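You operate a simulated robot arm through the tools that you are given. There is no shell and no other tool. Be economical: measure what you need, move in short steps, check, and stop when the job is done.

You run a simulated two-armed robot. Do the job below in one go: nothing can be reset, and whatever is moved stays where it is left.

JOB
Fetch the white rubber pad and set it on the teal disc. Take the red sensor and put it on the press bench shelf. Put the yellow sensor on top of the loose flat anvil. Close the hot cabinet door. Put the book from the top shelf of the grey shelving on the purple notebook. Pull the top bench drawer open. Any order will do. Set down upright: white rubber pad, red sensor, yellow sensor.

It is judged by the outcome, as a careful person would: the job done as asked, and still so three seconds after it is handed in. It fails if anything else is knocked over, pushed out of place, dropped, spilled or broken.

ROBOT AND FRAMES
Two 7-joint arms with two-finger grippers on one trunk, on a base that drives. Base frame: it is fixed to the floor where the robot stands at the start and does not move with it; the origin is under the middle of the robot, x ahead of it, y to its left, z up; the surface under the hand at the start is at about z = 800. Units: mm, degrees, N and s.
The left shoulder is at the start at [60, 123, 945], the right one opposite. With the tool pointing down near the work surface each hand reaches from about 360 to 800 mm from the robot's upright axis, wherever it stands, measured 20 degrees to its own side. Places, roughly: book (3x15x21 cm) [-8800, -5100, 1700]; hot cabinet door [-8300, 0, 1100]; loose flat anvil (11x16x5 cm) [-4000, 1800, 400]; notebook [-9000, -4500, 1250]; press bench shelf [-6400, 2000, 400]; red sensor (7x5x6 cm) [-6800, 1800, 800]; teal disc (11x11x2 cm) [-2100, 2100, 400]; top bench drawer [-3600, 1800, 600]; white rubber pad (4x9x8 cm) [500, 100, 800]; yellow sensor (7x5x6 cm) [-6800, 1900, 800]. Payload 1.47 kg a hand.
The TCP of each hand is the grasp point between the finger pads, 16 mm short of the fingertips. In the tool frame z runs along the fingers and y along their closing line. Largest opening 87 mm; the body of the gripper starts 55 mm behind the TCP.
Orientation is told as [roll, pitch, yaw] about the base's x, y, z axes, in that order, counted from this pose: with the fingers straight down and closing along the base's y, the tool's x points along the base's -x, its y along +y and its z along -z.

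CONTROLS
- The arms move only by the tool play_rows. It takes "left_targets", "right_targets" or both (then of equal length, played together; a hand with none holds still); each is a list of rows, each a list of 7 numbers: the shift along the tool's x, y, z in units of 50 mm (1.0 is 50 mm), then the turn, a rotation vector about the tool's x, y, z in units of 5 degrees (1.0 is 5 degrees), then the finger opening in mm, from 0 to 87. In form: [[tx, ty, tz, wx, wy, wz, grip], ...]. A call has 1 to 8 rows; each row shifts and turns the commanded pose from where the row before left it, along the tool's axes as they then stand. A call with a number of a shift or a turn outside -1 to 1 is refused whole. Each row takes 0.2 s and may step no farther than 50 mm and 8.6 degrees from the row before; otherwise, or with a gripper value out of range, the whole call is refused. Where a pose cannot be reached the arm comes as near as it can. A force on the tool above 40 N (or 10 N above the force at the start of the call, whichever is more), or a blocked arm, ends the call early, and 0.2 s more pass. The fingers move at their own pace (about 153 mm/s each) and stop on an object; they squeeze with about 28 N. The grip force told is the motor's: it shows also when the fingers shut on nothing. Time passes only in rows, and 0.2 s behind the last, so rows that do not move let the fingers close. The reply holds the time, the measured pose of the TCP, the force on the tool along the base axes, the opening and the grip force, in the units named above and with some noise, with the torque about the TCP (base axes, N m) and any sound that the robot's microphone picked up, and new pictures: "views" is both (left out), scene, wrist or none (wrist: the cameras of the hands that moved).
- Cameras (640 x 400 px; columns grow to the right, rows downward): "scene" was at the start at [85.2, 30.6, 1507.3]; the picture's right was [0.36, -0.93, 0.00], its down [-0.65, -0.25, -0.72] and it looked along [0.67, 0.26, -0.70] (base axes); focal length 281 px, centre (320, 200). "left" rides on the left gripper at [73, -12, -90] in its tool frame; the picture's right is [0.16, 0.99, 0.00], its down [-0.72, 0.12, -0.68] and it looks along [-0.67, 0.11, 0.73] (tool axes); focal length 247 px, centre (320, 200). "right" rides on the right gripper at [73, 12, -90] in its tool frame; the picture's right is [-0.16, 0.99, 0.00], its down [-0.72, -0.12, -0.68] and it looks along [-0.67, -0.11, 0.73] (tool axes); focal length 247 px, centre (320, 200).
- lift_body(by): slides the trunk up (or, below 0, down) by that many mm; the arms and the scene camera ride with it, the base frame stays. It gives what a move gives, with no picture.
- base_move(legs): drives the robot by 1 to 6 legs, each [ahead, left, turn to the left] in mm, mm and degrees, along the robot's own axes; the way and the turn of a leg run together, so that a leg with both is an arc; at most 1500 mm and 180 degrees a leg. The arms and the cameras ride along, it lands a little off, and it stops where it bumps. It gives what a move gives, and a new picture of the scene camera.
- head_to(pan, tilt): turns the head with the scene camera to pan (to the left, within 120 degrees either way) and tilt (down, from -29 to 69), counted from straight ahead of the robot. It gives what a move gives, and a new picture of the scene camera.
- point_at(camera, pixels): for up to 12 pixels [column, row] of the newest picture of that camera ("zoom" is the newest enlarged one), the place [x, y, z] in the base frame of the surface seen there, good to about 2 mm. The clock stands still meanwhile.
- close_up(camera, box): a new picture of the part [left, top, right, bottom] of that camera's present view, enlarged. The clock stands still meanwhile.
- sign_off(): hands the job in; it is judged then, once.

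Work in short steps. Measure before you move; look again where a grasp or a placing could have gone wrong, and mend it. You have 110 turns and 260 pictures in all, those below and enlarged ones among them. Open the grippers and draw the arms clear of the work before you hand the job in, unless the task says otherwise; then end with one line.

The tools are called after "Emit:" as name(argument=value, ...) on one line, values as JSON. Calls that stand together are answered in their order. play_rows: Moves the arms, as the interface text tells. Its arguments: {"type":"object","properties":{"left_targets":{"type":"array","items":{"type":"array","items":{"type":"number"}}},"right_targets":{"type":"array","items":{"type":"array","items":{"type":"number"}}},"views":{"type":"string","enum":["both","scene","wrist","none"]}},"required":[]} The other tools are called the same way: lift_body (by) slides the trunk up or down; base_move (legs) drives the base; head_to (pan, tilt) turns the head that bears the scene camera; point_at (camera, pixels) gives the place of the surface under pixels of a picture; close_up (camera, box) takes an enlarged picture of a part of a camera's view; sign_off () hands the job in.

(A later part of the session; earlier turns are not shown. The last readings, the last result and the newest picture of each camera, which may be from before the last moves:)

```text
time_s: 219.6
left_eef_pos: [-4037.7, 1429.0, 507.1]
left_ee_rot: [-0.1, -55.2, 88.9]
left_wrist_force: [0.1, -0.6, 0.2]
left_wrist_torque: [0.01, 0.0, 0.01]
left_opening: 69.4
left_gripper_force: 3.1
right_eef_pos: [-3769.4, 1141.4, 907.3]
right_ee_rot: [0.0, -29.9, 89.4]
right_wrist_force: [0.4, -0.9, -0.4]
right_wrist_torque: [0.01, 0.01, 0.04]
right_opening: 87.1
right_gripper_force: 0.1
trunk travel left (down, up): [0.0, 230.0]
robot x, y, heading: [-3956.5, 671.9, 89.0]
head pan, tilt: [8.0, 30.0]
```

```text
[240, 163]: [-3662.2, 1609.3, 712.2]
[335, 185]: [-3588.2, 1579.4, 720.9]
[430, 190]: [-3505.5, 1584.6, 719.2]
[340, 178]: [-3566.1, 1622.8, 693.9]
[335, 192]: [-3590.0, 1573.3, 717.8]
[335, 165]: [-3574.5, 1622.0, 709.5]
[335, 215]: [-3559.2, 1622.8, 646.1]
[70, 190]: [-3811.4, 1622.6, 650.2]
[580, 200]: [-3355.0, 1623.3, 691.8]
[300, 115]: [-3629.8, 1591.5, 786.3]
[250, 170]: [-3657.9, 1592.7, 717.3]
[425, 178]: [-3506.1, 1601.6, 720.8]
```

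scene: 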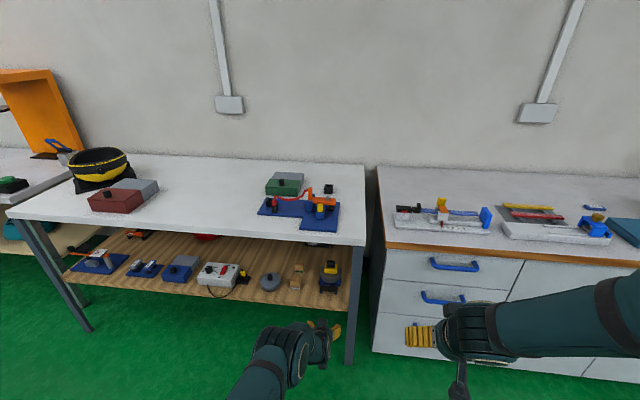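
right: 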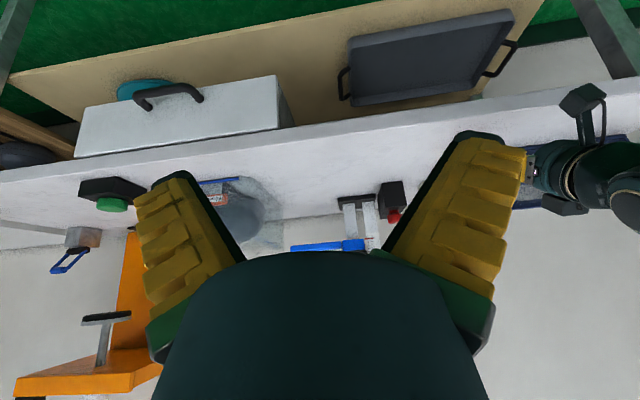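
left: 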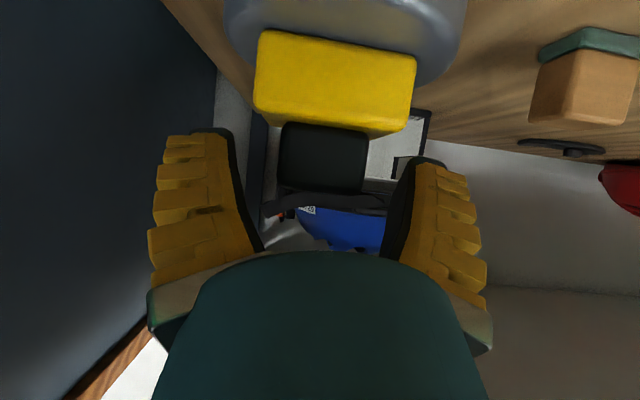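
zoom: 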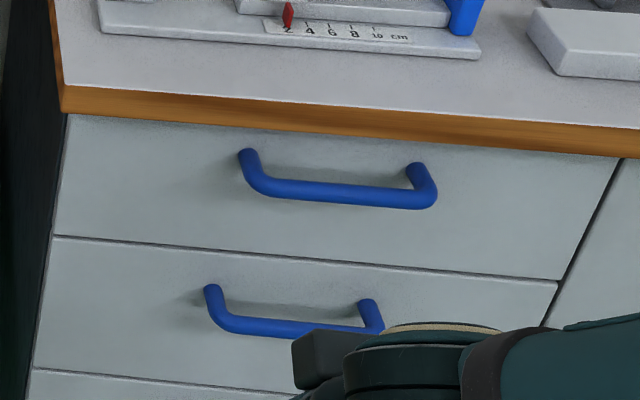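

The bar of the handle is at x -3655…-3510, y≈1579, z≈718, with 36 mm behind it. I raise the trunk, and turn the left hand 90° about its fingers so it closes vertically on the bar.

Emit:
lift_body(by=205)

Emit:
play_rows(left_targets=[[0, 0, 0, 0, 0, 1, 65], [0, 0, 0, 0, 0, 1, 65], [0, 0, 0, 0, 0, 1, 65], [0, 0, 0, 0, 0, 1, 65], [0, 0, 0, 0, 0, 1, 65], [0, 0, 0, 0, 0, 1, 65], [0, 0, 0, 0, 0, 1, 65], [0, 0, 0, 0, 0, 1, 65]], views="none")

Emit:
play_rows(left_targets=[[0, 0, 0, 0, 0, 1, 65], [0, 0, 0, 0, 0, 1, 65], [0, 0, 0, 0, 0, 1, 65], [0, 0, 0, 0, 0, 1, 65], [0, 0, 0, 0, 0, 1, 65], [0, 0, 0, 0, 0, 1, 65], [0, 0, 0, 0, 0, 1, 65], [0, 0, 0, 0, 0, 1, 65]], views="none")

Emit:
play_rows(left_targets=[[0, 0, 0, 0, 0, 1, 65], [0, 0, 0, 0, 0, 1, 65], [0, 0, 0, 0, 0, 0, 65]])

```text
time_s: 221.8
left_eef_pos: [-4037.5, 1428.7, 712.1]
left_ee_rot: [-0.1, -55.2, 88.8]
left_wrist_force: [0.6, -0.1, -1.2]
left_wrist_torque: [0.02, -0.01, 0.0]
left_opening: 69.1
left_gripper_force: 3.4
right_eef_pos: [-3769.3, 1141.3, 1111.1]
right_ee_rot: [-0.1, -29.9, 89.3]
right_wrist_force: [0.7, -0.3, -0.2]
right_wrist_torque: [0.01, -0.01, 0.01]
right_opening: 86.9
right_gripper_force: 0.1
trunk travel left (down, up): [-205.0, 25.0]
robot x, y, heading: [-3958.6, 673.2, 89.2]
head pan, tilt: [8.0, 30.0]
```

```text
time_s: 223.6
left_eef_pos: [-4037.3, 1427.2, 712.4]
left_ee_rot: [42.9, -38.8, 33.0]
left_wrist_force: [-0.1, -0.4, 0.6]
left_wrist_torque: [0.0, 0.01, -0.02]
left_opening: 69.0
left_gripper_force: 3.0
right_eef_pos: [-3769.8, 1142.4, 1111.9]
right_ee_rot: [-0.1, -29.8, 89.3]
right_wrist_force: [0.0, -0.5, -0.7]
right_wrist_torque: [-0.04, 0.0, 0.0]
right_opening: 87.0
right_gripper_force: 0.0
trunk travel left (down, up): [-205.0, 25.0]
robot x, y, heading: [-3952.2, 675.4, 89.4]
head pan, tilt: [8.0, 30.0]
```

```text
time_s: 225.4
left_eef_pos: [-4036.6, 1427.7, 710.7]
left_ee_rot: [54.7, -8.0, 4.5]
left_wrist_force: [0.1, -0.4, 0.1]
left_wrist_torque: [0.04, -0.02, -0.01]
left_opening: 68.9
left_gripper_force: 3.3
right_eef_pos: [-3769.9, 1142.9, 1110.4]
right_ee_rot: [-0.1, -29.9, 89.3]
right_wrist_force: [0.3, -1.0, -0.6]
right_wrist_torque: [0.01, -0.02, -0.01]
right_opening: 87.2
right_gripper_force: 0.0
trunk travel left (down, up): [-205.0, 25.0]
robot x, y, heading: [-3955.2, 678.7, 88.9]
head pan, tilt: [8.0, 30.0]
```

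```text
time_s: 226.2
left_eef_pos: [-4036.4, 1427.9, 711.2]
left_ee_rot: [55.1, 0.1, -1.2]
left_wrist_force: [-0.4, -0.3, 0.1]
left_wrist_torque: [0.03, 0.01, 0.04]
left_opening: 68.9
left_gripper_force: 3.7
right_eef_pos: [-3770.2, 1142.9, 1111.9]
right_ee_rot: [-0.1, -29.9, 89.2]
right_wrist_force: [0.0, 0.8, 0.4]
right_wrist_torque: [-0.02, -0.02, 0.04]
right_opening: 86.8
right_gripper_force: 0.0
trunk travel left (down, up): [-205.0, 25.0]
robot x, y, heading: [-3957.4, 674.1, 89.2]
head pan, tilt: [8.0, 30.0]
```

scene: 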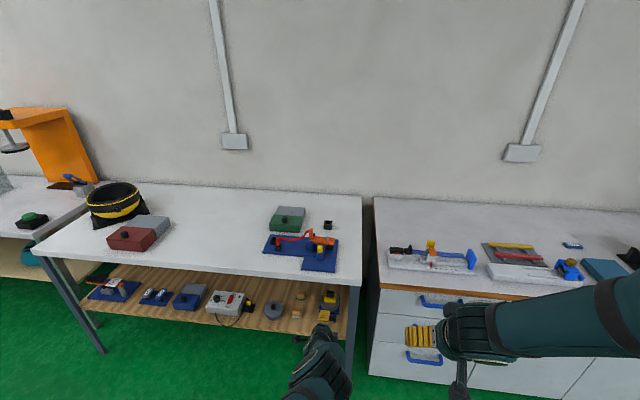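
left: 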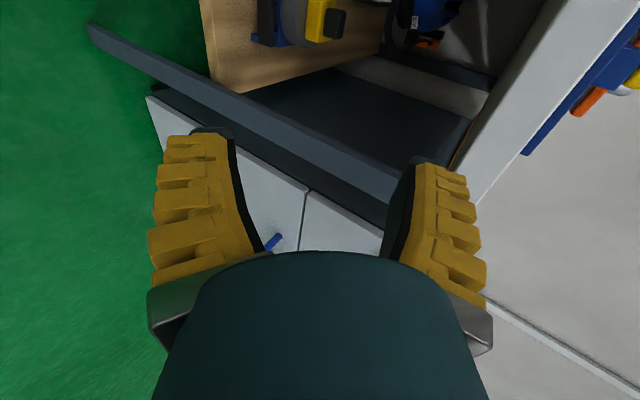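

The hand closes vertically now. I raise it to z≈766 and drive so it faces the handle's middle.

Emit:
play_rows(left_targets=[[0, 0.45, -0.315, 0, 0, 0, 65], [0, 0.45, -0.315, 0, 0, 0, 65]], views="none")

Emit:
base_move(legs=[[0, -465, 0.8], [75, 0, 0]])

Emit:
play_rows(left_targets=[[0, 0, 0, 0, 0, 0, 65]], views="wrist")

```text
time_s: 226.8
left_eef_pos: [-4038.0, 1426.7, 767.6]
left_ee_rot: [55.1, -0.1, -1.1]
left_wrist_force: [0.9, 0.4, 0.2]
left_wrist_torque: [0.0, 0.03, 0.0]
left_opening: 69.1
left_gripper_force: 2.4
right_eef_pos: [-3770.2, 1142.6, 1110.7]
right_ee_rot: [-0.1, -29.9, 89.3]
right_wrist_force: [-0.5, 0.0, 0.5]
right_wrist_torque: [0.02, -0.01, 0.0]
right_opening: 87.1
right_gripper_force: 0.1
trunk travel left (down, up): [-205.0, 25.0]
robot x, y, heading: [-3957.2, 676.2, 89.2]
head pan, tilt: [8.0, 30.0]
```

```text
time_s: 232.1
left_eef_pos: [-3590.3, 1498.9, 766.5]
left_ee_rot: [55.1, 0.0, 0.7]
left_wrist_force: [0.4, -0.1, -0.3]
left_wrist_torque: [0.02, -0.01, -0.01]
left_opening: 69.1
left_gripper_force: 2.4
right_eef_pos: [-3314.1, 1223.7, 1111.1]
right_ee_rot: [0.0, -30.0, 91.1]
right_wrist_force: [0.6, -0.3, -0.2]
right_wrist_torque: [-0.04, -0.04, -0.04]
right_opening: 87.1
right_gripper_force: 0.0
trunk travel left (down, up): [-205.0, 25.0]
robot x, y, heading: [-3487.4, 750.1, 91.5]
head pan, tilt: [8.0, 30.0]
```

scene: 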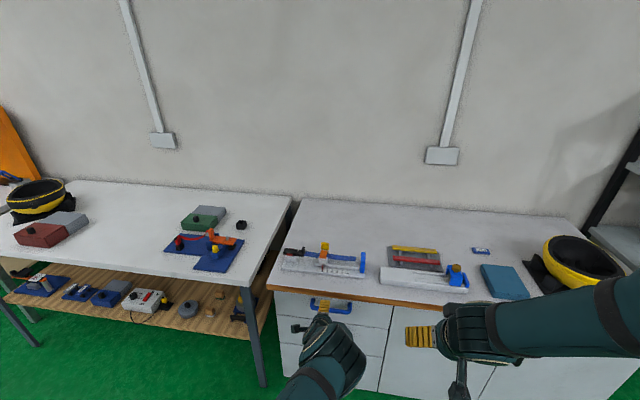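

```text
time_s: 232.5
left_eef_pos: [-3590.5, 1498.6, 767.9]
left_ee_rot: [55.1, 0.0, 0.7]
left_wrist_force: [-0.1, 0.2, -0.3]
left_wrist_torque: [0.02, -0.01, -0.02]
left_opening: 69.1
left_gripper_force: 3.0
right_eef_pos: [-3314.5, 1223.4, 1111.2]
right_ee_rot: [-0.1, -29.8, 91.2]
right_wrist_force: [-0.4, -0.2, 0.4]
right_wrist_torque: [-0.03, -0.06, -0.03]
right_opening: 86.9
right_gripper_force: 0.0
trunk travel left (down, up): [-205.0, 25.0]
robot x, y, heading: [-3489.2, 747.2, 91.1]
head pan, tilt: [8.0, 30.0]
```

left: 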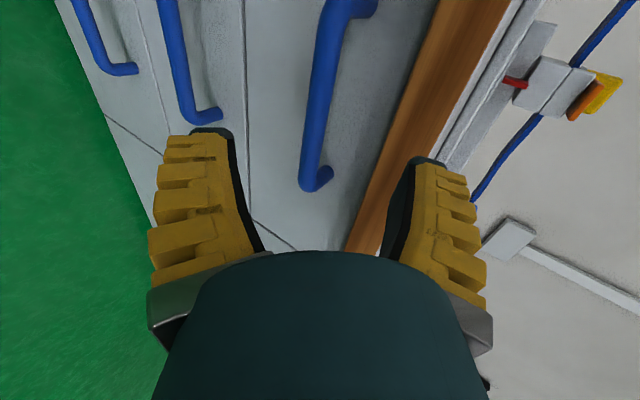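

I measure the bar in this view.

Emit:
point_at(camera="left", pixels=[[320, 80], [311, 130], [326, 80], [313, 80], [310, 170], [330, 30], [325, 175], [375, 120], [420, 100], [448, 100]])

```text
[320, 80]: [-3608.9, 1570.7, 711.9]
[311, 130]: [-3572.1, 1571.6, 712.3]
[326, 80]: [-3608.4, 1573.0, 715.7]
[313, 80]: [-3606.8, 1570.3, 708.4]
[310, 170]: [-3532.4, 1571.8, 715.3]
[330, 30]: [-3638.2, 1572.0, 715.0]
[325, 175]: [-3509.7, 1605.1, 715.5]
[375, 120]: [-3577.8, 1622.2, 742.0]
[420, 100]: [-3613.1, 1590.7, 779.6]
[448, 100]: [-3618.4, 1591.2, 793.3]
```

Bar centre (y 1578, z 714). I advance 98 mm along the fingers with 45 mm opening and close on it.

Emit:
play_rows(left_targets=[[0, 0.01, 0.49, 0, 0, 0, 45], [0, 0.01, 0.49, 0, 0, 0, 45], [0, 0.01, 0.49, 0, 0, 0, 45], [0, 0, 0.47, 0, 0, 0, 45], [0, 0, 0, 0, 0, 0, 30], [0, 0, 0, 0, 0, 0, 0], [0, 0, 0, 0, 0, 0, 0]])

```text
time_s: 234.1
left_eef_pos: [-3608.1, 1557.4, 726.6]
left_ee_rot: [55.1, 0.0, 0.8]
left_wrist_force: [-0.2, 0.0, -0.4]
left_wrist_torque: [0.0, 0.03, -0.04]
left_opening: 0.0
left_gripper_force: 27.8
left hand out of reach, approached as far as the arm can: row 3, 4
right_eef_pos: [-3314.1, 1223.2, 1111.0]
right_ee_rot: [-0.1, -30.0, 91.1]
right_wrist_force: [0.2, 0.2, 0.3]
right_wrist_torque: [-0.02, 0.01, -0.02]
right_opening: 87.1
right_gripper_force: 0.0
trunk travel left (down, up): [-205.0, 25.0]
robot x, y, heading: [-3487.2, 744.1, 91.0]
head pan, tilt: [8.0, 30.0]
```

scene: 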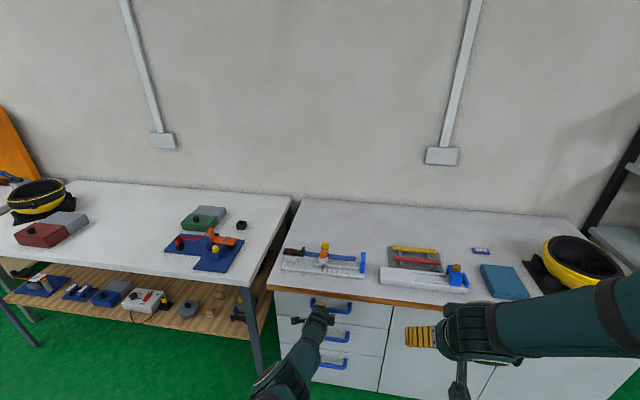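
left: 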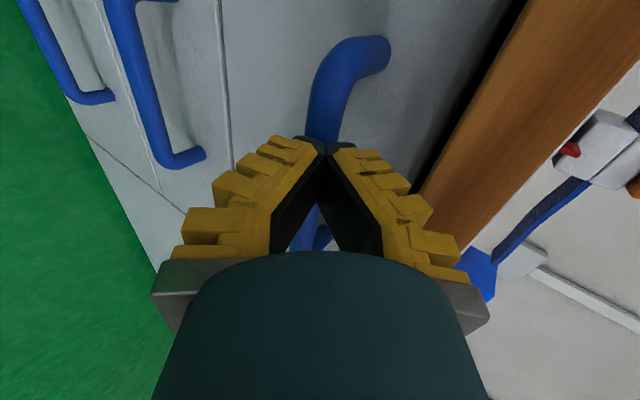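

The arm ran out of reach just short and closed in front of the bar. I open, retract, drive ahead 60 mm and approach again.

Emit:
play_rows(left_targets=[[0, 0, 0, 0, 0, 0, 20], [0, -0.19, -0.723, 0, 0, 0, 45], [0, -0.19, -0.723, 0, 0, 0, 45], [0, -0.19, -0.723, 0, 0, 0, 45], [0, 0, 0, 0, 0, 0, 45]], views="none")

Emit:
base_move(legs=[[60, 0, 0]])

```text
time_s: 234.6
left_eef_pos: [-3620.8, 1559.7, 739.1]
left_ee_rot: [56.5, 4.9, -1.5]
left_wrist_force: [2.7, -7.1, -13.1]
left_wrist_torque: [-0.26, -0.1, 0.01]
left_opening: 42.8
left_gripper_force: 0.1
right_eef_pos: [-3312.5, 1222.3, 1111.1]
right_ee_rot: [-0.1, -29.8, 91.1]
right_wrist_force: [0.2, 0.3, 0.5]
right_wrist_torque: [-0.01, -0.01, 0.03]
right_opening: 86.7
right_gripper_force: 0.0
trunk travel left (down, up): [-205.0, 25.0]
robot x, y, heading: [-3486.2, 745.6, 91.1]
head pan, tilt: [8.0, 30.0]
stopped in row 2 (left hand): the force on the tool passed its limit at 68 N (the readings are from after the stop); the commanded pose is now the measured one
```

```text
time_s: 235.4
left_eef_pos: [-3621.4, 1560.5, 730.3]
left_ee_rot: [55.3, 4.9, -1.2]
left_wrist_force: [2.6, -24.0, -3.8]
left_wrist_torque: [0.73, 0.05, 0.24]
left_opening: 43.6
left_gripper_force: 0.0
right_eef_pos: [-3314.6, 1231.5, 1112.8]
right_ee_rot: [-0.1, -30.0, 91.3]
right_wrist_force: [-1.6, 0.3, -0.1]
right_wrist_torque: [-0.01, 0.0, 0.01]
right_opening: 87.1
right_gripper_force: 0.0
trunk travel left (down, up): [-205.0, 25.0]
robot x, y, heading: [-3483.3, 757.6, 91.1]
head pan, tilt: [8.0, 30.0]
stopped in leg 1: the force on the tool passed its limit at 119 N (the readings are from after the stop); the commanded pose is now the measured one
```

scene: 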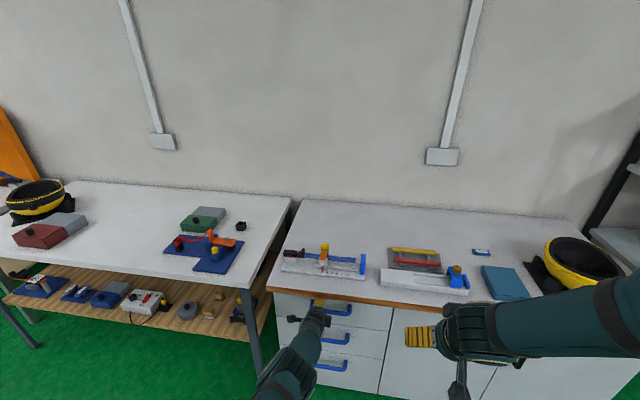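

Opening the fingers wedged against the bar; the force stopped both moves. I look before doing more.

Emit:
play_rows(left_targets=[[0, 0, 0, 0, 0, 0, 43]], views="wrist")

Emit:
point_at(camera="left", pixels=[[330, 60], [345, 110], [350, 140], [360, 40], [300, 200], [310, 230], [250, 150]])

```text
time_s: 235.8
left_eef_pos: [-3621.3, 1563.9, 731.6]
left_ee_rot: [55.7, 4.8, -1.3]
left_wrist_force: [2.9, -21.0, -10.5]
left_wrist_torque: [0.44, -0.01, 0.24]
left_opening: 36.0
left_gripper_force: 0.0
right_eef_pos: [-3314.6, 1230.6, 1111.2]
right_ee_rot: [-0.1, -29.9, 91.3]
right_wrist_force: [-0.6, -0.3, -1.2]
right_wrist_torque: [0.02, 0.05, -0.01]
right_opening: 86.8
right_gripper_force: 0.1
trunk travel left (down, up): [-205.0, 25.0]
robot x, y, heading: [-3486.3, 757.3, 91.0]
head pan, tilt: [8.0, 30.0]
```

left: 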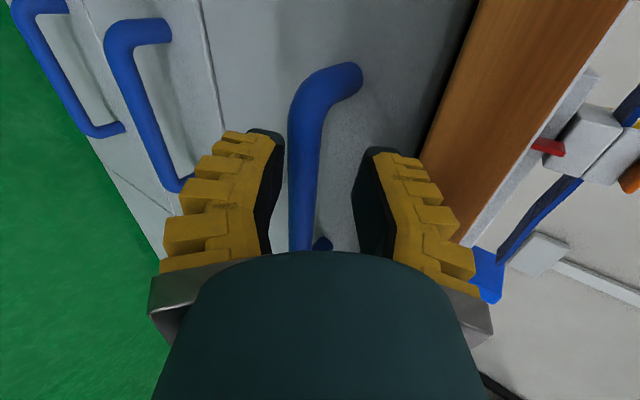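

```text
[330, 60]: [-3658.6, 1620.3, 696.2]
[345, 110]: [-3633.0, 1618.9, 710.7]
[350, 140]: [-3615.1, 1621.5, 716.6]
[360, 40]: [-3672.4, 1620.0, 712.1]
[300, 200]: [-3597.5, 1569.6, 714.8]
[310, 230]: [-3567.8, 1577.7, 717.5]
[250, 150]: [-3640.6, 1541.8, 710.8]
```

The fingers now straddle the bar, but it is about 21 mm ahead of the grasp point. I advance gently 18 mm along the fingers.

Emit:
play_rows(left_targets=[[0, -0.06, 0.12, 0, 0, 0, 45], [0, -0.06, 0.12, 0, 0, 0, 45], [0, 0, 0.12, 0, 0, 0, 45]], views="wrist")

```text
time_s: 236.6
left_eef_pos: [-3622.8, 1567.9, 725.5]
left_ee_rot: [56.0, 4.9, -1.5]
left_wrist_force: [4.5, -14.7, -9.5]
left_wrist_torque: [0.35, 0.08, 0.03]
left_opening: 38.4
left_gripper_force: 0.2
left hand out of reach, approached as far as the arm can: row 2, 3
right_eef_pos: [-3314.5, 1231.1, 1111.2]
right_ee_rot: [-0.1, -29.9, 91.3]
right_wrist_force: [0.3, -0.3, -0.2]
right_wrist_torque: [0.01, 0.01, 0.0]
right_opening: 86.9
right_gripper_force: 0.1
trunk travel left (down, up): [-205.0, 25.0]
robot x, y, heading: [-3484.6, 756.8, 91.2]
head pan, tilt: [8.0, 30.0]
```

left: 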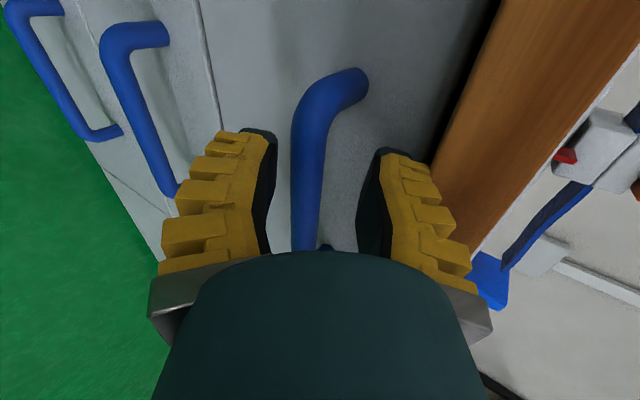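

The hand is at its reach limit and skewed. I back the base off 130 mm straight, lower the trunk for more reach, and re-pose the hand.

Emit:
base_move(legs=[[-130, 0, 0]])

Emit:
close_up(camera="scene", box=[220, 200, 500, 400])

```text
time_s: 237.9
left_eef_pos: [-3621.0, 1437.5, 726.8]
left_ee_rot: [56.2, 4.9, -1.2]
left_wrist_force: [-0.4, -0.6, 1.5]
left_wrist_torque: [0.0, -0.01, -0.01]
left_opening: 50.6
left_gripper_force: 4.4
right_eef_pos: [-3311.4, 1100.7, 1112.8]
right_ee_rot: [-0.1, -30.0, 91.3]
right_wrist_force: [0.6, -1.0, -0.2]
right_wrist_torque: [0.03, 0.01, -0.02]
right_opening: 86.8
right_gripper_force: 0.1
trunk travel left (down, up): [-205.0, 25.0]
robot x, y, heading: [-3484.5, 627.9, 91.2]
head pan, tilt: [8.0, 30.0]
```

scene: 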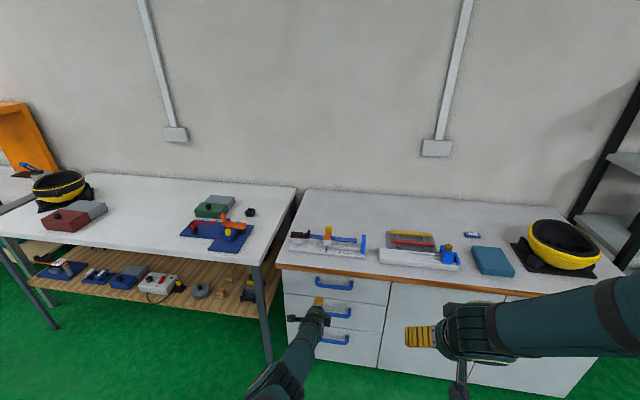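

```text
2.00 times, centred on (360, 300) of scene
```

zoom: 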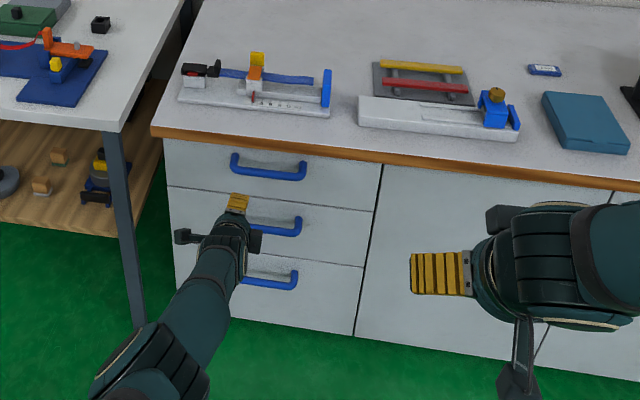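

Clear and unharmed. I lower the trunk 90 mm, bring the hand up and nearer, and straighten it.

Emit:
lift_body(by=-90)

Emit:
play_rows(left_targets=[[0, 0.274, -0.74, 0.1, -0.08, -0.5, 45], [0, 0.274, -0.74, 0.1, -0.08, -0.6, 45], [0, 0.274, -0.74, 0, 0, 0, 45], [0, 0.274, -0.74, 0, 0, 0, 45], [0, 0, 0, 0, 0, 0, 45]], views="wrist")

```text
time_s: 239.1
left_eef_pos: [-3621.3, 1438.7, 636.2]
left_ee_rot: [56.1, 4.9, -1.3]
left_wrist_force: [0.3, -0.3, -0.5]
left_wrist_torque: [0.0, 0.0, 0.0]
left_opening: 50.5
left_gripper_force: 4.0
right_eef_pos: [-3312.5, 1103.4, 1021.0]
right_ee_rot: [-0.1, -29.9, 91.2]
right_wrist_force: [0.5, 0.2, 0.1]
right_wrist_torque: [-0.03, 0.01, 0.04]
right_opening: 87.3
right_gripper_force: 0.0
trunk travel left (down, up): [-115.0, 115.0]
robot x, y, heading: [-3486.4, 630.5, 91.3]
head pan, tilt: [8.0, 30.0]
```

```text
time_s: 240.3
left_eef_pos: [-3616.1, 1372.5, 731.6]
left_ee_rot: [55.1, -0.2, 1.3]
left_wrist_force: [0.6, -0.7, 0.1]
left_wrist_torque: [0.02, 0.0, 0.02]
left_opening: 50.6
left_gripper_force: 3.5
left hand out of reach, approached as far as the arm can: row 1
right_eef_pos: [-3313.1, 1102.5, 1020.4]
right_ee_rot: [-0.1, -29.8, 91.3]
right_wrist_force: [0.6, 0.2, -0.2]
right_wrist_torque: [0.0, -0.05, 0.0]
right_opening: 87.0
right_gripper_force: 0.1
trunk travel left (down, up): [-115.0, 115.0]
robot x, y, heading: [-3483.8, 626.2, 91.2]
head pan, tilt: [8.0, 30.0]
```

left: 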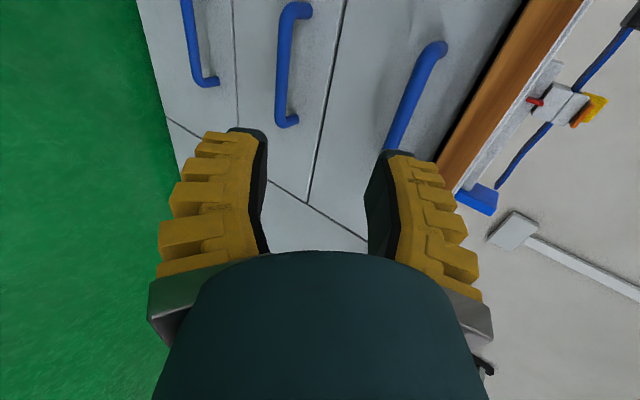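

Now I set the pre-grasp height and drive in so the hand is at (-3588, 1507, 766).

Emit:
play_rows(left_targets=[[0, 0.05, -0.52, 0, 0, 0, 45], [0, 0.05, -0.52, 0, 0, 0, 45], [0, 0, 0, 0, 0, 0, 45]], views="none")

Emit:
base_move(legs=[[0, -32, 0], [172, 0, 0]])

Emit:
play_rows(left_targets=[[0, 0, 0, 0, 0, 0, 45]], views="wrist")

```text
time_s: 241.1
left_eef_pos: [-3618.0, 1332.2, 764.5]
left_ee_rot: [55.1, 0.0, 1.1]
left_wrist_force: [-0.4, -0.3, 0.0]
left_wrist_torque: [-0.01, 0.0, 0.02]
left_opening: 50.5
left_gripper_force: 3.9
right_eef_pos: [-3313.3, 1103.1, 1021.0]
right_ee_rot: [-0.1, -29.9, 91.3]
right_wrist_force: [-0.9, -0.3, -0.4]
right_wrist_torque: [0.02, 0.0, 0.0]
right_opening: 86.9
right_gripper_force: 0.0
trunk travel left (down, up): [-115.0, 115.0]
robot x, y, heading: [-3481.2, 626.2, 91.2]
head pan, tilt: [8.0, 30.0]
```

```text
time_s: 243.2
left_eef_pos: [-3591.5, 1503.5, 764.7]
left_ee_rot: [55.2, -0.1, 1.2]
left_wrist_force: [0.0, 1.0, 0.1]
left_wrist_torque: [0.01, -0.03, -0.03]
left_opening: 50.5
left_gripper_force: 3.8
right_eef_pos: [-3285.1, 1275.6, 1020.7]
right_ee_rot: [-0.1, -29.8, 91.4]
right_wrist_force: [-0.4, 0.0, 0.4]
right_wrist_torque: [0.04, 0.0, 0.02]
right_opening: 86.9
right_gripper_force: 0.0
trunk travel left (down, up): [-115.0, 115.0]
robot x, y, heading: [-3458.4, 797.8, 91.2]
head pan, tilt: [8.0, 30.0]
```

scene: 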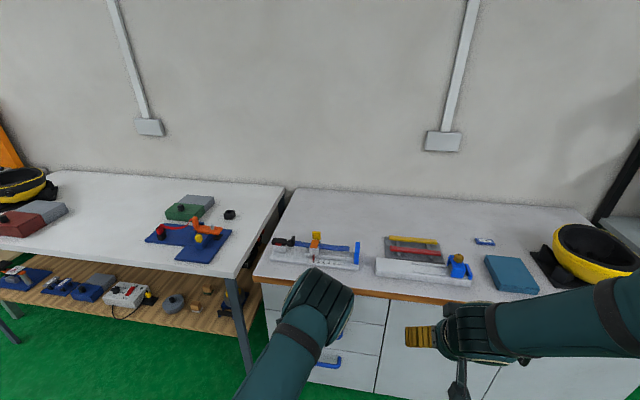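

```text
time_s: 243.6
left_eef_pos: [-3592.5, 1502.7, 764.7]
left_ee_rot: [55.1, 0.0, 1.4]
left_wrist_force: [-0.4, -0.1, -0.4]
left_wrist_torque: [0.02, 0.01, 0.0]
left_opening: 50.6
left_gripper_force: 4.7
right_eef_pos: [-3286.9, 1275.3, 1020.8]
right_ee_rot: [-0.1, -29.9, 91.5]
right_wrist_force: [-1.1, -0.5, -0.1]
right_wrist_torque: [-0.02, -0.01, 0.02]
right_opening: 87.1
right_gripper_force: 0.0
trunk travel left (down, up): [-115.0, 115.0]
robot x, y, heading: [-3453.6, 797.6, 91.3]
head pan, tilt: [8.0, 30.0]
```

left: 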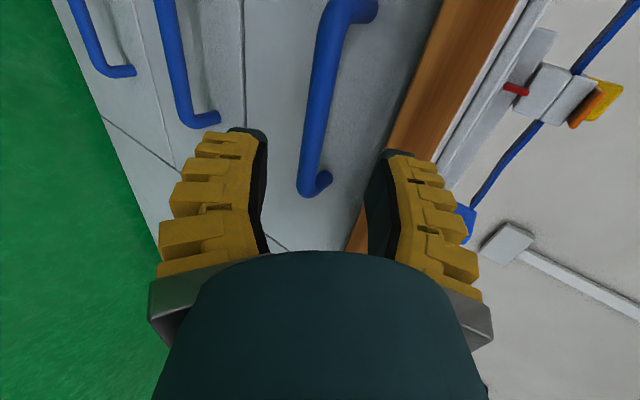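

Same good view of the bar. I advance 91 mm along the fingers without closing, then check.

Emit:
play_rows(left_targets=[[0, 0.01, 0.5, 0, 0, 0, 42], [0, 0.01, 0.5, 0, 0, 0, 42], [0, 0, 0.45, 0, 0, 0, 42], [0, 0, 0.36, 0, 0, 0, 42], [0, 0, 0, 0, 0, 0, 42]], views="wrist")

```text
time_s: 244.8
left_eef_pos: [-3593.5, 1577.5, 716.6]
left_ee_rot: [55.1, -0.1, 1.4]
left_wrist_force: [0.9, 0.1, 0.2]
left_wrist_torque: [0.0, -0.02, 0.04]
left_opening: 47.8
left_gripper_force: 4.5
right_eef_pos: [-3286.3, 1275.2, 1021.0]
right_ee_rot: [-0.1, -29.9, 91.4]
right_wrist_force: [0.0, -0.6, 0.0]
right_wrist_torque: [-0.02, -0.03, 0.0]
right_opening: 86.9
right_gripper_force: 0.0
trunk travel left (down, up): [-115.0, 115.0]
robot x, y, heading: [-3458.1, 800.5, 91.2]
head pan, tilt: [8.0, 30.0]
```

left: 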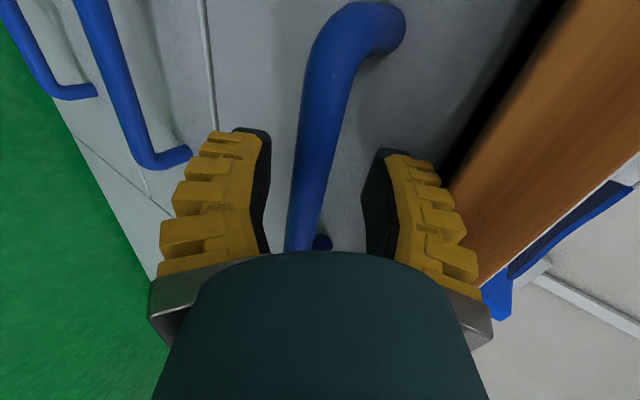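

The bar lies between the fingers at the grasp point with no force. I close.

Emit:
play_rows(left_targets=[[0, 0, 0, 0, 0, 0, 20], [0, 0, 0, 0, 0, 0, 0], [0, 0, 0, 0, 0, 0, 0], [0, 0, 0, 0, 0, 0, 0]], views="none")

```text
time_s: 245.8
left_eef_pos: [-3594.3, 1574.0, 713.1]
left_ee_rot: [54.7, -0.1, 1.4]
left_wrist_force: [5.0, -23.5, -15.1]
left_wrist_torque: [-0.24, 0.17, -0.17]
left_opening: 12.5
left_gripper_force: 29.8
right_eef_pos: [-3285.6, 1274.5, 1022.2]
right_ee_rot: [-0.1, -29.9, 91.5]
right_wrist_force: [0.3, 0.0, -0.2]
right_wrist_torque: [-0.01, 0.0, 0.0]
right_opening: 86.9
right_gripper_force: 0.1
trunk travel left (down, up): [-115.0, 115.0]
robot x, y, heading: [-3457.8, 798.8, 91.5]
head pan, tilt: [8.0, 30.0]
```

Gripped the bar at 12.5 mm. I pull by backing the base.

Emit:
base_move(legs=[[-120, 0, 0]])

```text
time_s: 247.0
left_eef_pos: [-3590.6, 1459.4, 717.1]
left_ee_rot: [55.1, -0.1, 1.3]
left_wrist_force: [-10.7, -3.1, -13.1]
left_wrist_torque: [-0.09, 0.42, -0.15]
left_opening: 5.8
left_gripper_force: 29.8
right_eef_pos: [-3282.9, 1155.3, 1021.8]
right_ee_rot: [-0.1, -30.0, 91.5]
right_wrist_force: [0.2, -0.5, 1.2]
right_wrist_torque: [-0.03, -0.03, -0.01]
right_opening: 87.2
right_gripper_force: 0.1
trunk travel left (down, up): [-115.0, 115.0]
robot x, y, heading: [-3452.5, 678.0, 91.5]
head pan, tilt: [8.0, 30.0]
```

scene: 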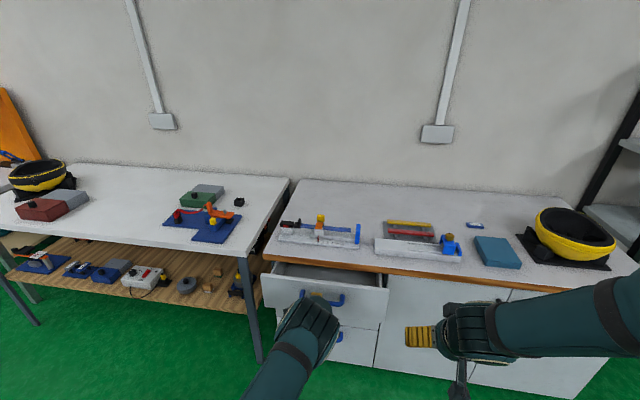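

The drawer is coming out, though the grip is slipping (5.8 mm). I look at the wrist picture.

Emit:
play_rows(left_targets=[[0, 0, 0, 0, 0, 0, 0]], views="wrist")

Emit:
point_at(camera="scene", pixels=[[385, 310], [340, 300], [280, 295], [375, 290], [330, 275]])

```text
time_s: 247.4
left_eef_pos: [-3590.4, 1458.5, 717.7]
left_ee_rot: [55.0, 0.0, 1.3]
left_wrist_force: [-1.6, -0.9, -2.2]
left_wrist_torque: [0.03, 0.19, -0.13]
left_opening: 6.2
left_gripper_force: 30.1
right_eef_pos: [-3283.2, 1154.9, 1020.9]
right_ee_rot: [0.0, -29.9, 91.4]
right_wrist_force: [0.5, 0.3, -0.6]
right_wrist_torque: [-0.03, 0.01, 0.03]
right_opening: 87.0
right_gripper_force: 0.2
trunk travel left (down, up): [-115.0, 115.0]
robot x, y, heading: [-3453.6, 682.9, 91.1]
head pan, tilt: [8.0, 30.0]
```

left: 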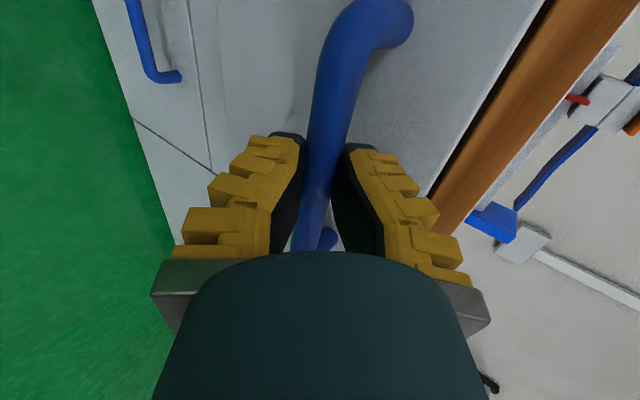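

```text
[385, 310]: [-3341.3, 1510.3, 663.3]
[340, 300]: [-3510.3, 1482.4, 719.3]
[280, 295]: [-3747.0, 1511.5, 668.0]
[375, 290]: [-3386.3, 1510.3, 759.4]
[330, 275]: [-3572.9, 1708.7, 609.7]
```

The drawer is out 112 mm. I reopen, advance 12 mm for a deeper grip, close and pull on.

Emit:
play_rows(left_targets=[[0, 0, 0, 0, 0, 0, 30], [0, 0, 0, 0, 0, 0, 35], [0, 0.02, 0.13, 0, 0, 0, 35], [0, 0.02, 0.13, 0, 0, 0, 35], [0, 0, 0, 0, 0, 0, 0], [0, 0, 0, 0, 0, 0, 0], [0, 0, 0, 0, 0, 0, 0]], views="none")

Emit:
base_move(legs=[[-100, 0, 0]])

Emit:
point_at(camera="scene", pixels=[[385, 310], [280, 298], [360, 330], [390, 305], [275, 310]])

```text
time_s: 249.0
left_eef_pos: [-3590.0, 1470.1, 708.7]
left_ee_rot: [55.0, 0.0, 1.2]
left_wrist_force: [0.9, -0.9, -9.3]
left_wrist_torque: [0.02, 0.19, -0.2]
left_opening: 12.8
left_gripper_force: 30.5
right_eef_pos: [-3282.6, 1154.9, 1020.4]
right_ee_rot: [-0.1, -29.9, 91.4]
right_wrist_force: [-0.2, -0.5, -0.2]
right_wrist_torque: [-0.04, 0.0, 0.01]
right_opening: 86.6
right_gripper_force: 0.1
trunk travel left (down, up): [-115.0, 115.0]
robot x, y, heading: [-3453.2, 683.5, 91.5]
head pan, tilt: [8.0, 30.0]
```

```text
time_s: 250.2
left_eef_pos: [-3590.1, 1371.6, 709.4]
left_ee_rot: [55.0, -0.1, 1.5]
left_wrist_force: [-0.1, 1.0, -16.1]
left_wrist_torque: [0.04, 0.15, -0.06]
left_opening: 11.0
left_gripper_force: 29.2
right_eef_pos: [-3280.9, 1057.6, 1019.9]
right_ee_rot: [-0.1, -30.0, 91.7]
right_wrist_force: [-1.0, 0.0, 0.3]
right_wrist_torque: [0.01, -0.01, -0.01]
right_opening: 87.1
right_gripper_force: 0.1
trunk travel left (down, up): [-115.0, 115.0]
robot x, y, heading: [-3453.3, 584.2, 91.6]
head pan, tilt: [8.0, 30.0]
```

scene: 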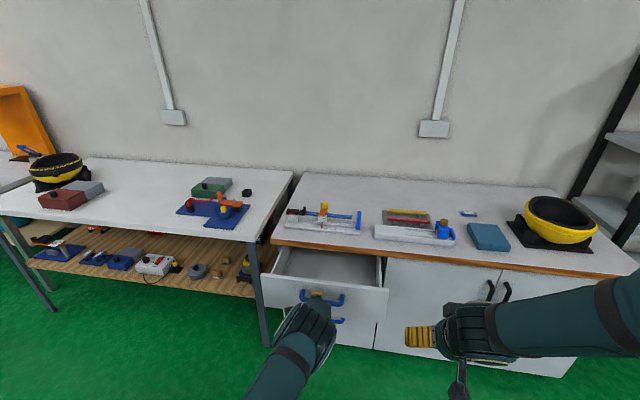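

```text
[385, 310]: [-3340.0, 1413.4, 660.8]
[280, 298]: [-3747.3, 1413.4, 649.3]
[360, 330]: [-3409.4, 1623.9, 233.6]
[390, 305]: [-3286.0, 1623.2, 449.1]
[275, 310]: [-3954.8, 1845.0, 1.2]
```

Out 210 mm now. I pull another 80 mm.

Emit:
base_move(legs=[[-80, 0, 0]])

Emit:
point_at(camera="scene", pixels=[[380, 315], [270, 305], [330, 270]])

```text
time_s: 251.2
left_eef_pos: [-3589.6, 1288.7, 708.5]
left_ee_rot: [54.8, 0.1, 1.6]
left_wrist_force: [-12.3, 0.4, -10.6]
left_wrist_torque: [0.0, 0.15, -0.2]
left_opening: 12.5
left_gripper_force: 29.9
right_eef_pos: [-3280.2, 975.1, 1020.7]
right_ee_rot: [0.0, -29.9, 91.6]
right_wrist_force: [0.6, -1.2, 0.3]
right_wrist_torque: [-0.01, -0.02, -0.03]
right_opening: 87.2
right_gripper_force: 0.1
trunk travel left (down, up): [-115.0, 115.0]
robot x, y, heading: [-3448.9, 502.4, 91.4]
head pan, tilt: [8.0, 30.0]
```

scene: 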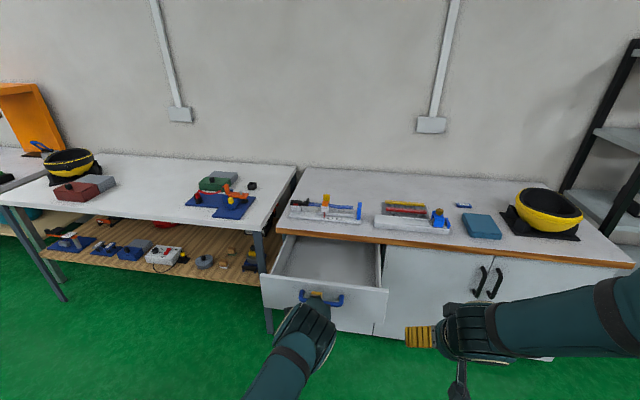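

```text
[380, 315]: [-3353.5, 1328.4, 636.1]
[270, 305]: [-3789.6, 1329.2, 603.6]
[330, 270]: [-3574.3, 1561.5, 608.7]
```

Out 294 mm and still free. I pull a further 60 mm.

Emit:
base_move(legs=[[-60, 0, 0]])

Emit:
point_at(camera="scene", pixels=[[380, 318], [270, 308], [330, 260]])

```text
time_s: 252.2
left_eef_pos: [-3589.4, 1229.7, 702.3]
left_ee_rot: [54.2, 0.0, 1.7]
left_wrist_force: [-2.4, 0.4, -37.1]
left_wrist_torque: [0.35, -0.09, 0.22]
left_opening: 6.0
left_gripper_force: 30.0
right_eef_pos: [-3278.9, 918.5, 1019.6]
right_ee_rot: [-0.2, -29.8, 91.6]
right_wrist_force: [-0.1, 0.8, 0.2]
right_wrist_torque: [0.03, 0.0, -0.02]
right_opening: 86.9
right_gripper_force: 0.1
trunk travel left (down, up): [-115.0, 115.0]
robot x, y, heading: [-3444.6, 441.7, 91.4]
head pan, tilt: [8.0, 30.0]
```

scene: 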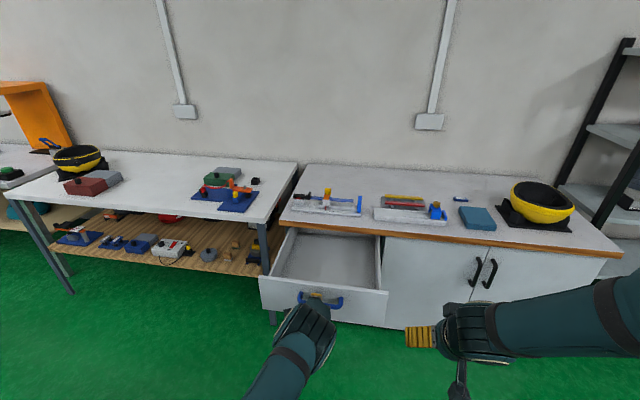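

```text
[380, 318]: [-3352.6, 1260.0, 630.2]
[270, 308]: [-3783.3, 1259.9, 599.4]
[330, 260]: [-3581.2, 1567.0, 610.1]
```

Out 363 mm: plainly open. I open the fingers and withdraw along their axis.

Emit:
play_rows(left_targets=[[0, 0, 0, 0, 0, 0, 25], [0, 0, 0, 0, 0, 0, 45], [0, 0, 0, 0, 0, 0, 45]], views="wrist")

```text
time_s: 253.0
left_eef_pos: [-3590.0, 1227.7, 705.4]
left_ee_rot: [54.4, 0.1, 1.7]
left_wrist_force: [0.1, 0.5, 0.2]
left_wrist_torque: [-0.01, 0.01, -0.04]
left_opening: 50.4
left_gripper_force: 3.9
right_eef_pos: [-3278.7, 917.1, 1020.6]
right_ee_rot: [-0.2, -29.8, 91.6]
right_wrist_force: [0.2, -0.5, 0.0]
right_wrist_torque: [-0.01, 0.0, 0.02]
right_opening: 87.0
right_gripper_force: 0.0
trunk travel left (down, up): [-115.0, 115.0]
robot x, y, heading: [-3446.1, 440.5, 91.3]
head pan, tilt: [8.0, 30.0]
```

left: 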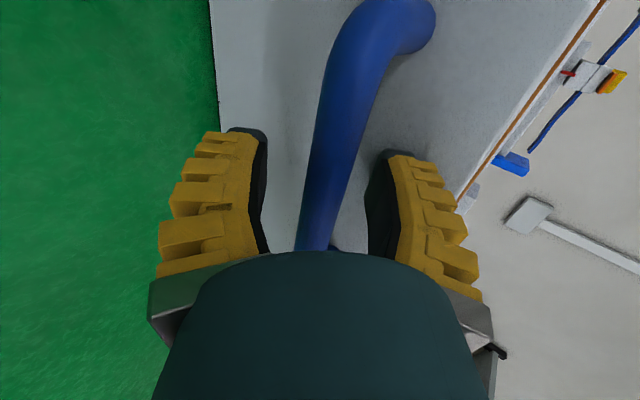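

Bar is free and centred between the fingers; I withdraw 120 mm and back off.

Emit:
play_rows(left_targets=[[0, 0, -0.5, 0, 0, 0, 45], [0, 0, -0.7, 0, 0, 0, 45], [0, 0, -0.8, 0, 0, 0, 45], [0, 0, -0.8, 0, 0, 0, 45], [0, 0, 0, 0, 0, 0, 45]], views="none")

Emit:
base_move(legs=[[-250, 0, -1.3]])

Emit:
head_to(pan=90, tilt=8)

```text
time_s: 254.2
left_eef_pos: [-3583.1, 1115.9, 786.7]
left_ee_rot: [54.4, 0.1, 1.6]
left_wrist_force: [0.3, 0.5, 0.9]
left_wrist_torque: [-0.04, 0.02, -0.01]
left_opening: 50.7
left_gripper_force: 4.1
right_eef_pos: [-3278.2, 917.1, 1021.6]
right_ee_rot: [-0.1, -29.9, 91.6]
right_wrist_force: [-0.9, -0.1, -1.5]
right_wrist_torque: [0.0, 0.02, 0.01]
right_opening: 87.0
right_gripper_force: 0.1
trunk travel left (down, up): [-115.0, 115.0]
robot x, y, heading: [-3446.0, 440.0, 91.1]
head pan, tilt: [8.0, 30.0]
```

```text
time_s: 256.0
left_eef_pos: [-3566.1, 868.1, 786.0]
left_ee_rot: [54.4, 0.1, 0.7]
left_wrist_force: [1.0, 0.6, 0.1]
left_wrist_torque: [-0.04, 0.02, 0.03]
left_opening: 50.4
left_gripper_force: 4.3
right_eef_pos: [-3266.4, 664.5, 1021.5]
right_ee_rot: [0.0, -29.9, 90.5]
right_wrist_force: [0.2, 0.6, 0.3]
right_wrist_torque: [0.03, 0.01, 0.0]
right_opening: 86.9
right_gripper_force: 0.1
trunk travel left (down, up): [-115.0, 115.0]
robot x, y, heading: [-3443.5, 189.3, 90.4]
head pan, tilt: [8.0, 30.0]
```

scene: 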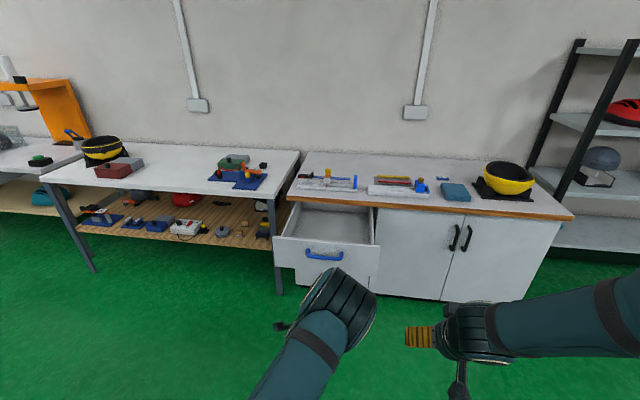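

```text
time_s: 257.6
left_eef_pos: [-3566.4, 868.9, 786.8]
left_ee_rot: [54.4, 0.1, 0.7]
left_wrist_force: [-0.3, 0.0, 0.5]
left_wrist_torque: [-0.02, 0.02, 0.0]
left_opening: 50.5
left_gripper_force: 3.8
right_eef_pos: [-3265.7, 664.2, 1020.8]
right_ee_rot: [-0.1, -29.9, 90.5]
right_wrist_force: [0.3, 1.1, 0.7]
right_wrist_torque: [-0.02, 0.0, -0.03]
right_opening: 87.1
right_gripper_force: 0.0
trunk travel left (down, up): [-115.0, 115.0]
robot x, y, heading: [-3443.4, 190.8, 90.1]
head pan, tilt: [90.0, 8.0]
```

scene: 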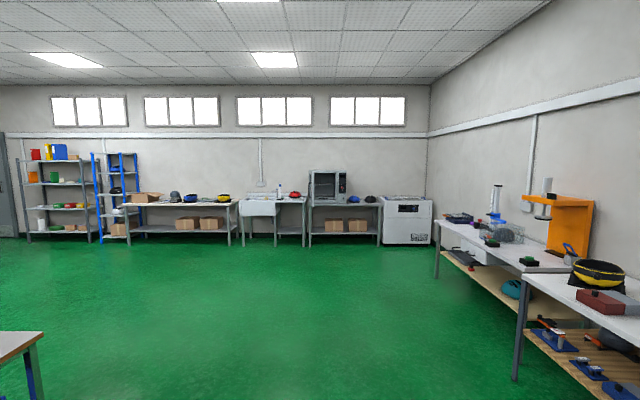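

The drawer is open; all stands well. The hot cabinet is at (328,185) on the far bench. I turn left and drive toward it.

Emit:
base_move(legs=[[0, 0, 90], [1500, 0, 0], [1500, 0, 0], [700, 0, 0]])

Emit:
head_to(pan=0, tilt=25)

```text
time_s: 279.3
left_eef_pos: [-7806.0, -17.3, 785.9]
left_ee_rot: [54.4, 0.2, 90.8]
left_wrist_force: [-0.6, 0.5, 0.4]
left_wrist_torque: [0.05, -0.02, 0.01]
left_opening: 50.6
left_gripper_force: 4.1
right_eef_pos: [-7602.3, 284.3, 1020.6]
right_ee_rot: [-0.2, -29.9, -179.4]
right_wrist_force: [-0.7, 0.2, 0.1]
right_wrist_torque: [-0.03, 0.02, 0.01]
right_opening: 87.1
right_gripper_force: 0.0
trunk travel left (down, up): [-115.0, 115.0]
robot x, y, heading: [-7128.9, 109.6, -179.5]
head pan, tilt: [90.0, 8.0]
```

scene: 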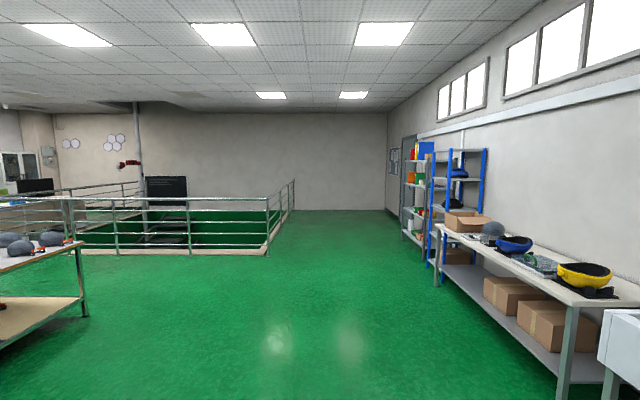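

```text
time_s: 281.0
left_eef_pos: [-7807.1, -17.8, 786.8]
left_ee_rot: [54.4, 0.1, 90.8]
left_wrist_force: [1.0, -0.7, 0.5]
left_wrist_torque: [0.0, -0.02, -0.01]
left_opening: 50.4
left_gripper_force: 3.7
right_eef_pos: [-7602.7, 283.1, 1021.6]
right_ee_rot: [0.0, -29.9, -179.3]
right_wrist_force: [0.3, 0.5, 0.2]
right_wrist_torque: [0.0, -0.02, -0.02]
right_opening: 87.3
right_gripper_force: 0.1
trunk travel left (down, up): [-115.0, 115.0]
robot x, y, heading: [-7129.2, 104.5, -179.8]
head pan, tilt: [0.0, 25.0]
```

scene: 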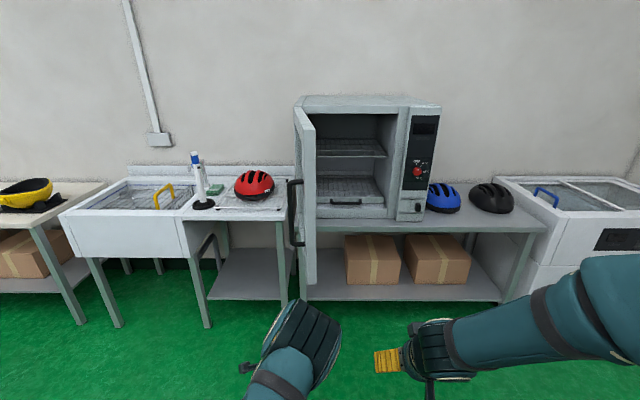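

The door is hinged at the left and stands open about 90°. I measure door and cabinet.

Emit:
point_at(camera="scene", pixels=[[300, 120], [310, 200], [312, 270], [315, 150], [295, 190], [296, 235], [330, 215], [390, 215], [405, 200], [375, 100], [345, 200], [300, 103]])

Emit:
close_up(camera="scene", box=[260, 80, 460, 300])

```text
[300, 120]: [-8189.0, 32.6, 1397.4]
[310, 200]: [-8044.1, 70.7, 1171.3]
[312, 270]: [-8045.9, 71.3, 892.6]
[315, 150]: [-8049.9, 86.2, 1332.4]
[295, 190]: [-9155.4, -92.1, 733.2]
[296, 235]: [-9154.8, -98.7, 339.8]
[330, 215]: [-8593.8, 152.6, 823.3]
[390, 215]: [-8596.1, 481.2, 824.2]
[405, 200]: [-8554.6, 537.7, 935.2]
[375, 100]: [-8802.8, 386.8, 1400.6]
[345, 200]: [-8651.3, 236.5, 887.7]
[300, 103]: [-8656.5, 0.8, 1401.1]
```

```text
1.82 times, centred on (360, 190) of scene
```

zoom: 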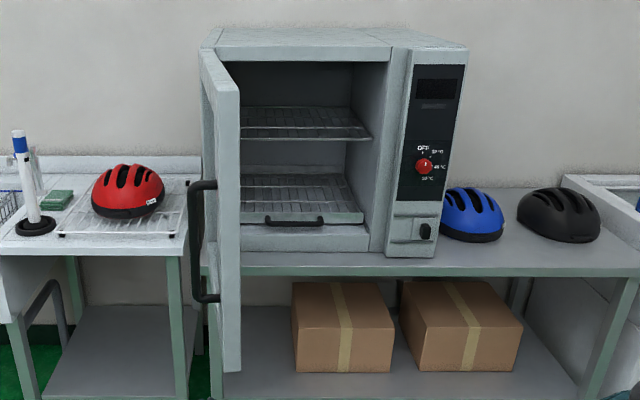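

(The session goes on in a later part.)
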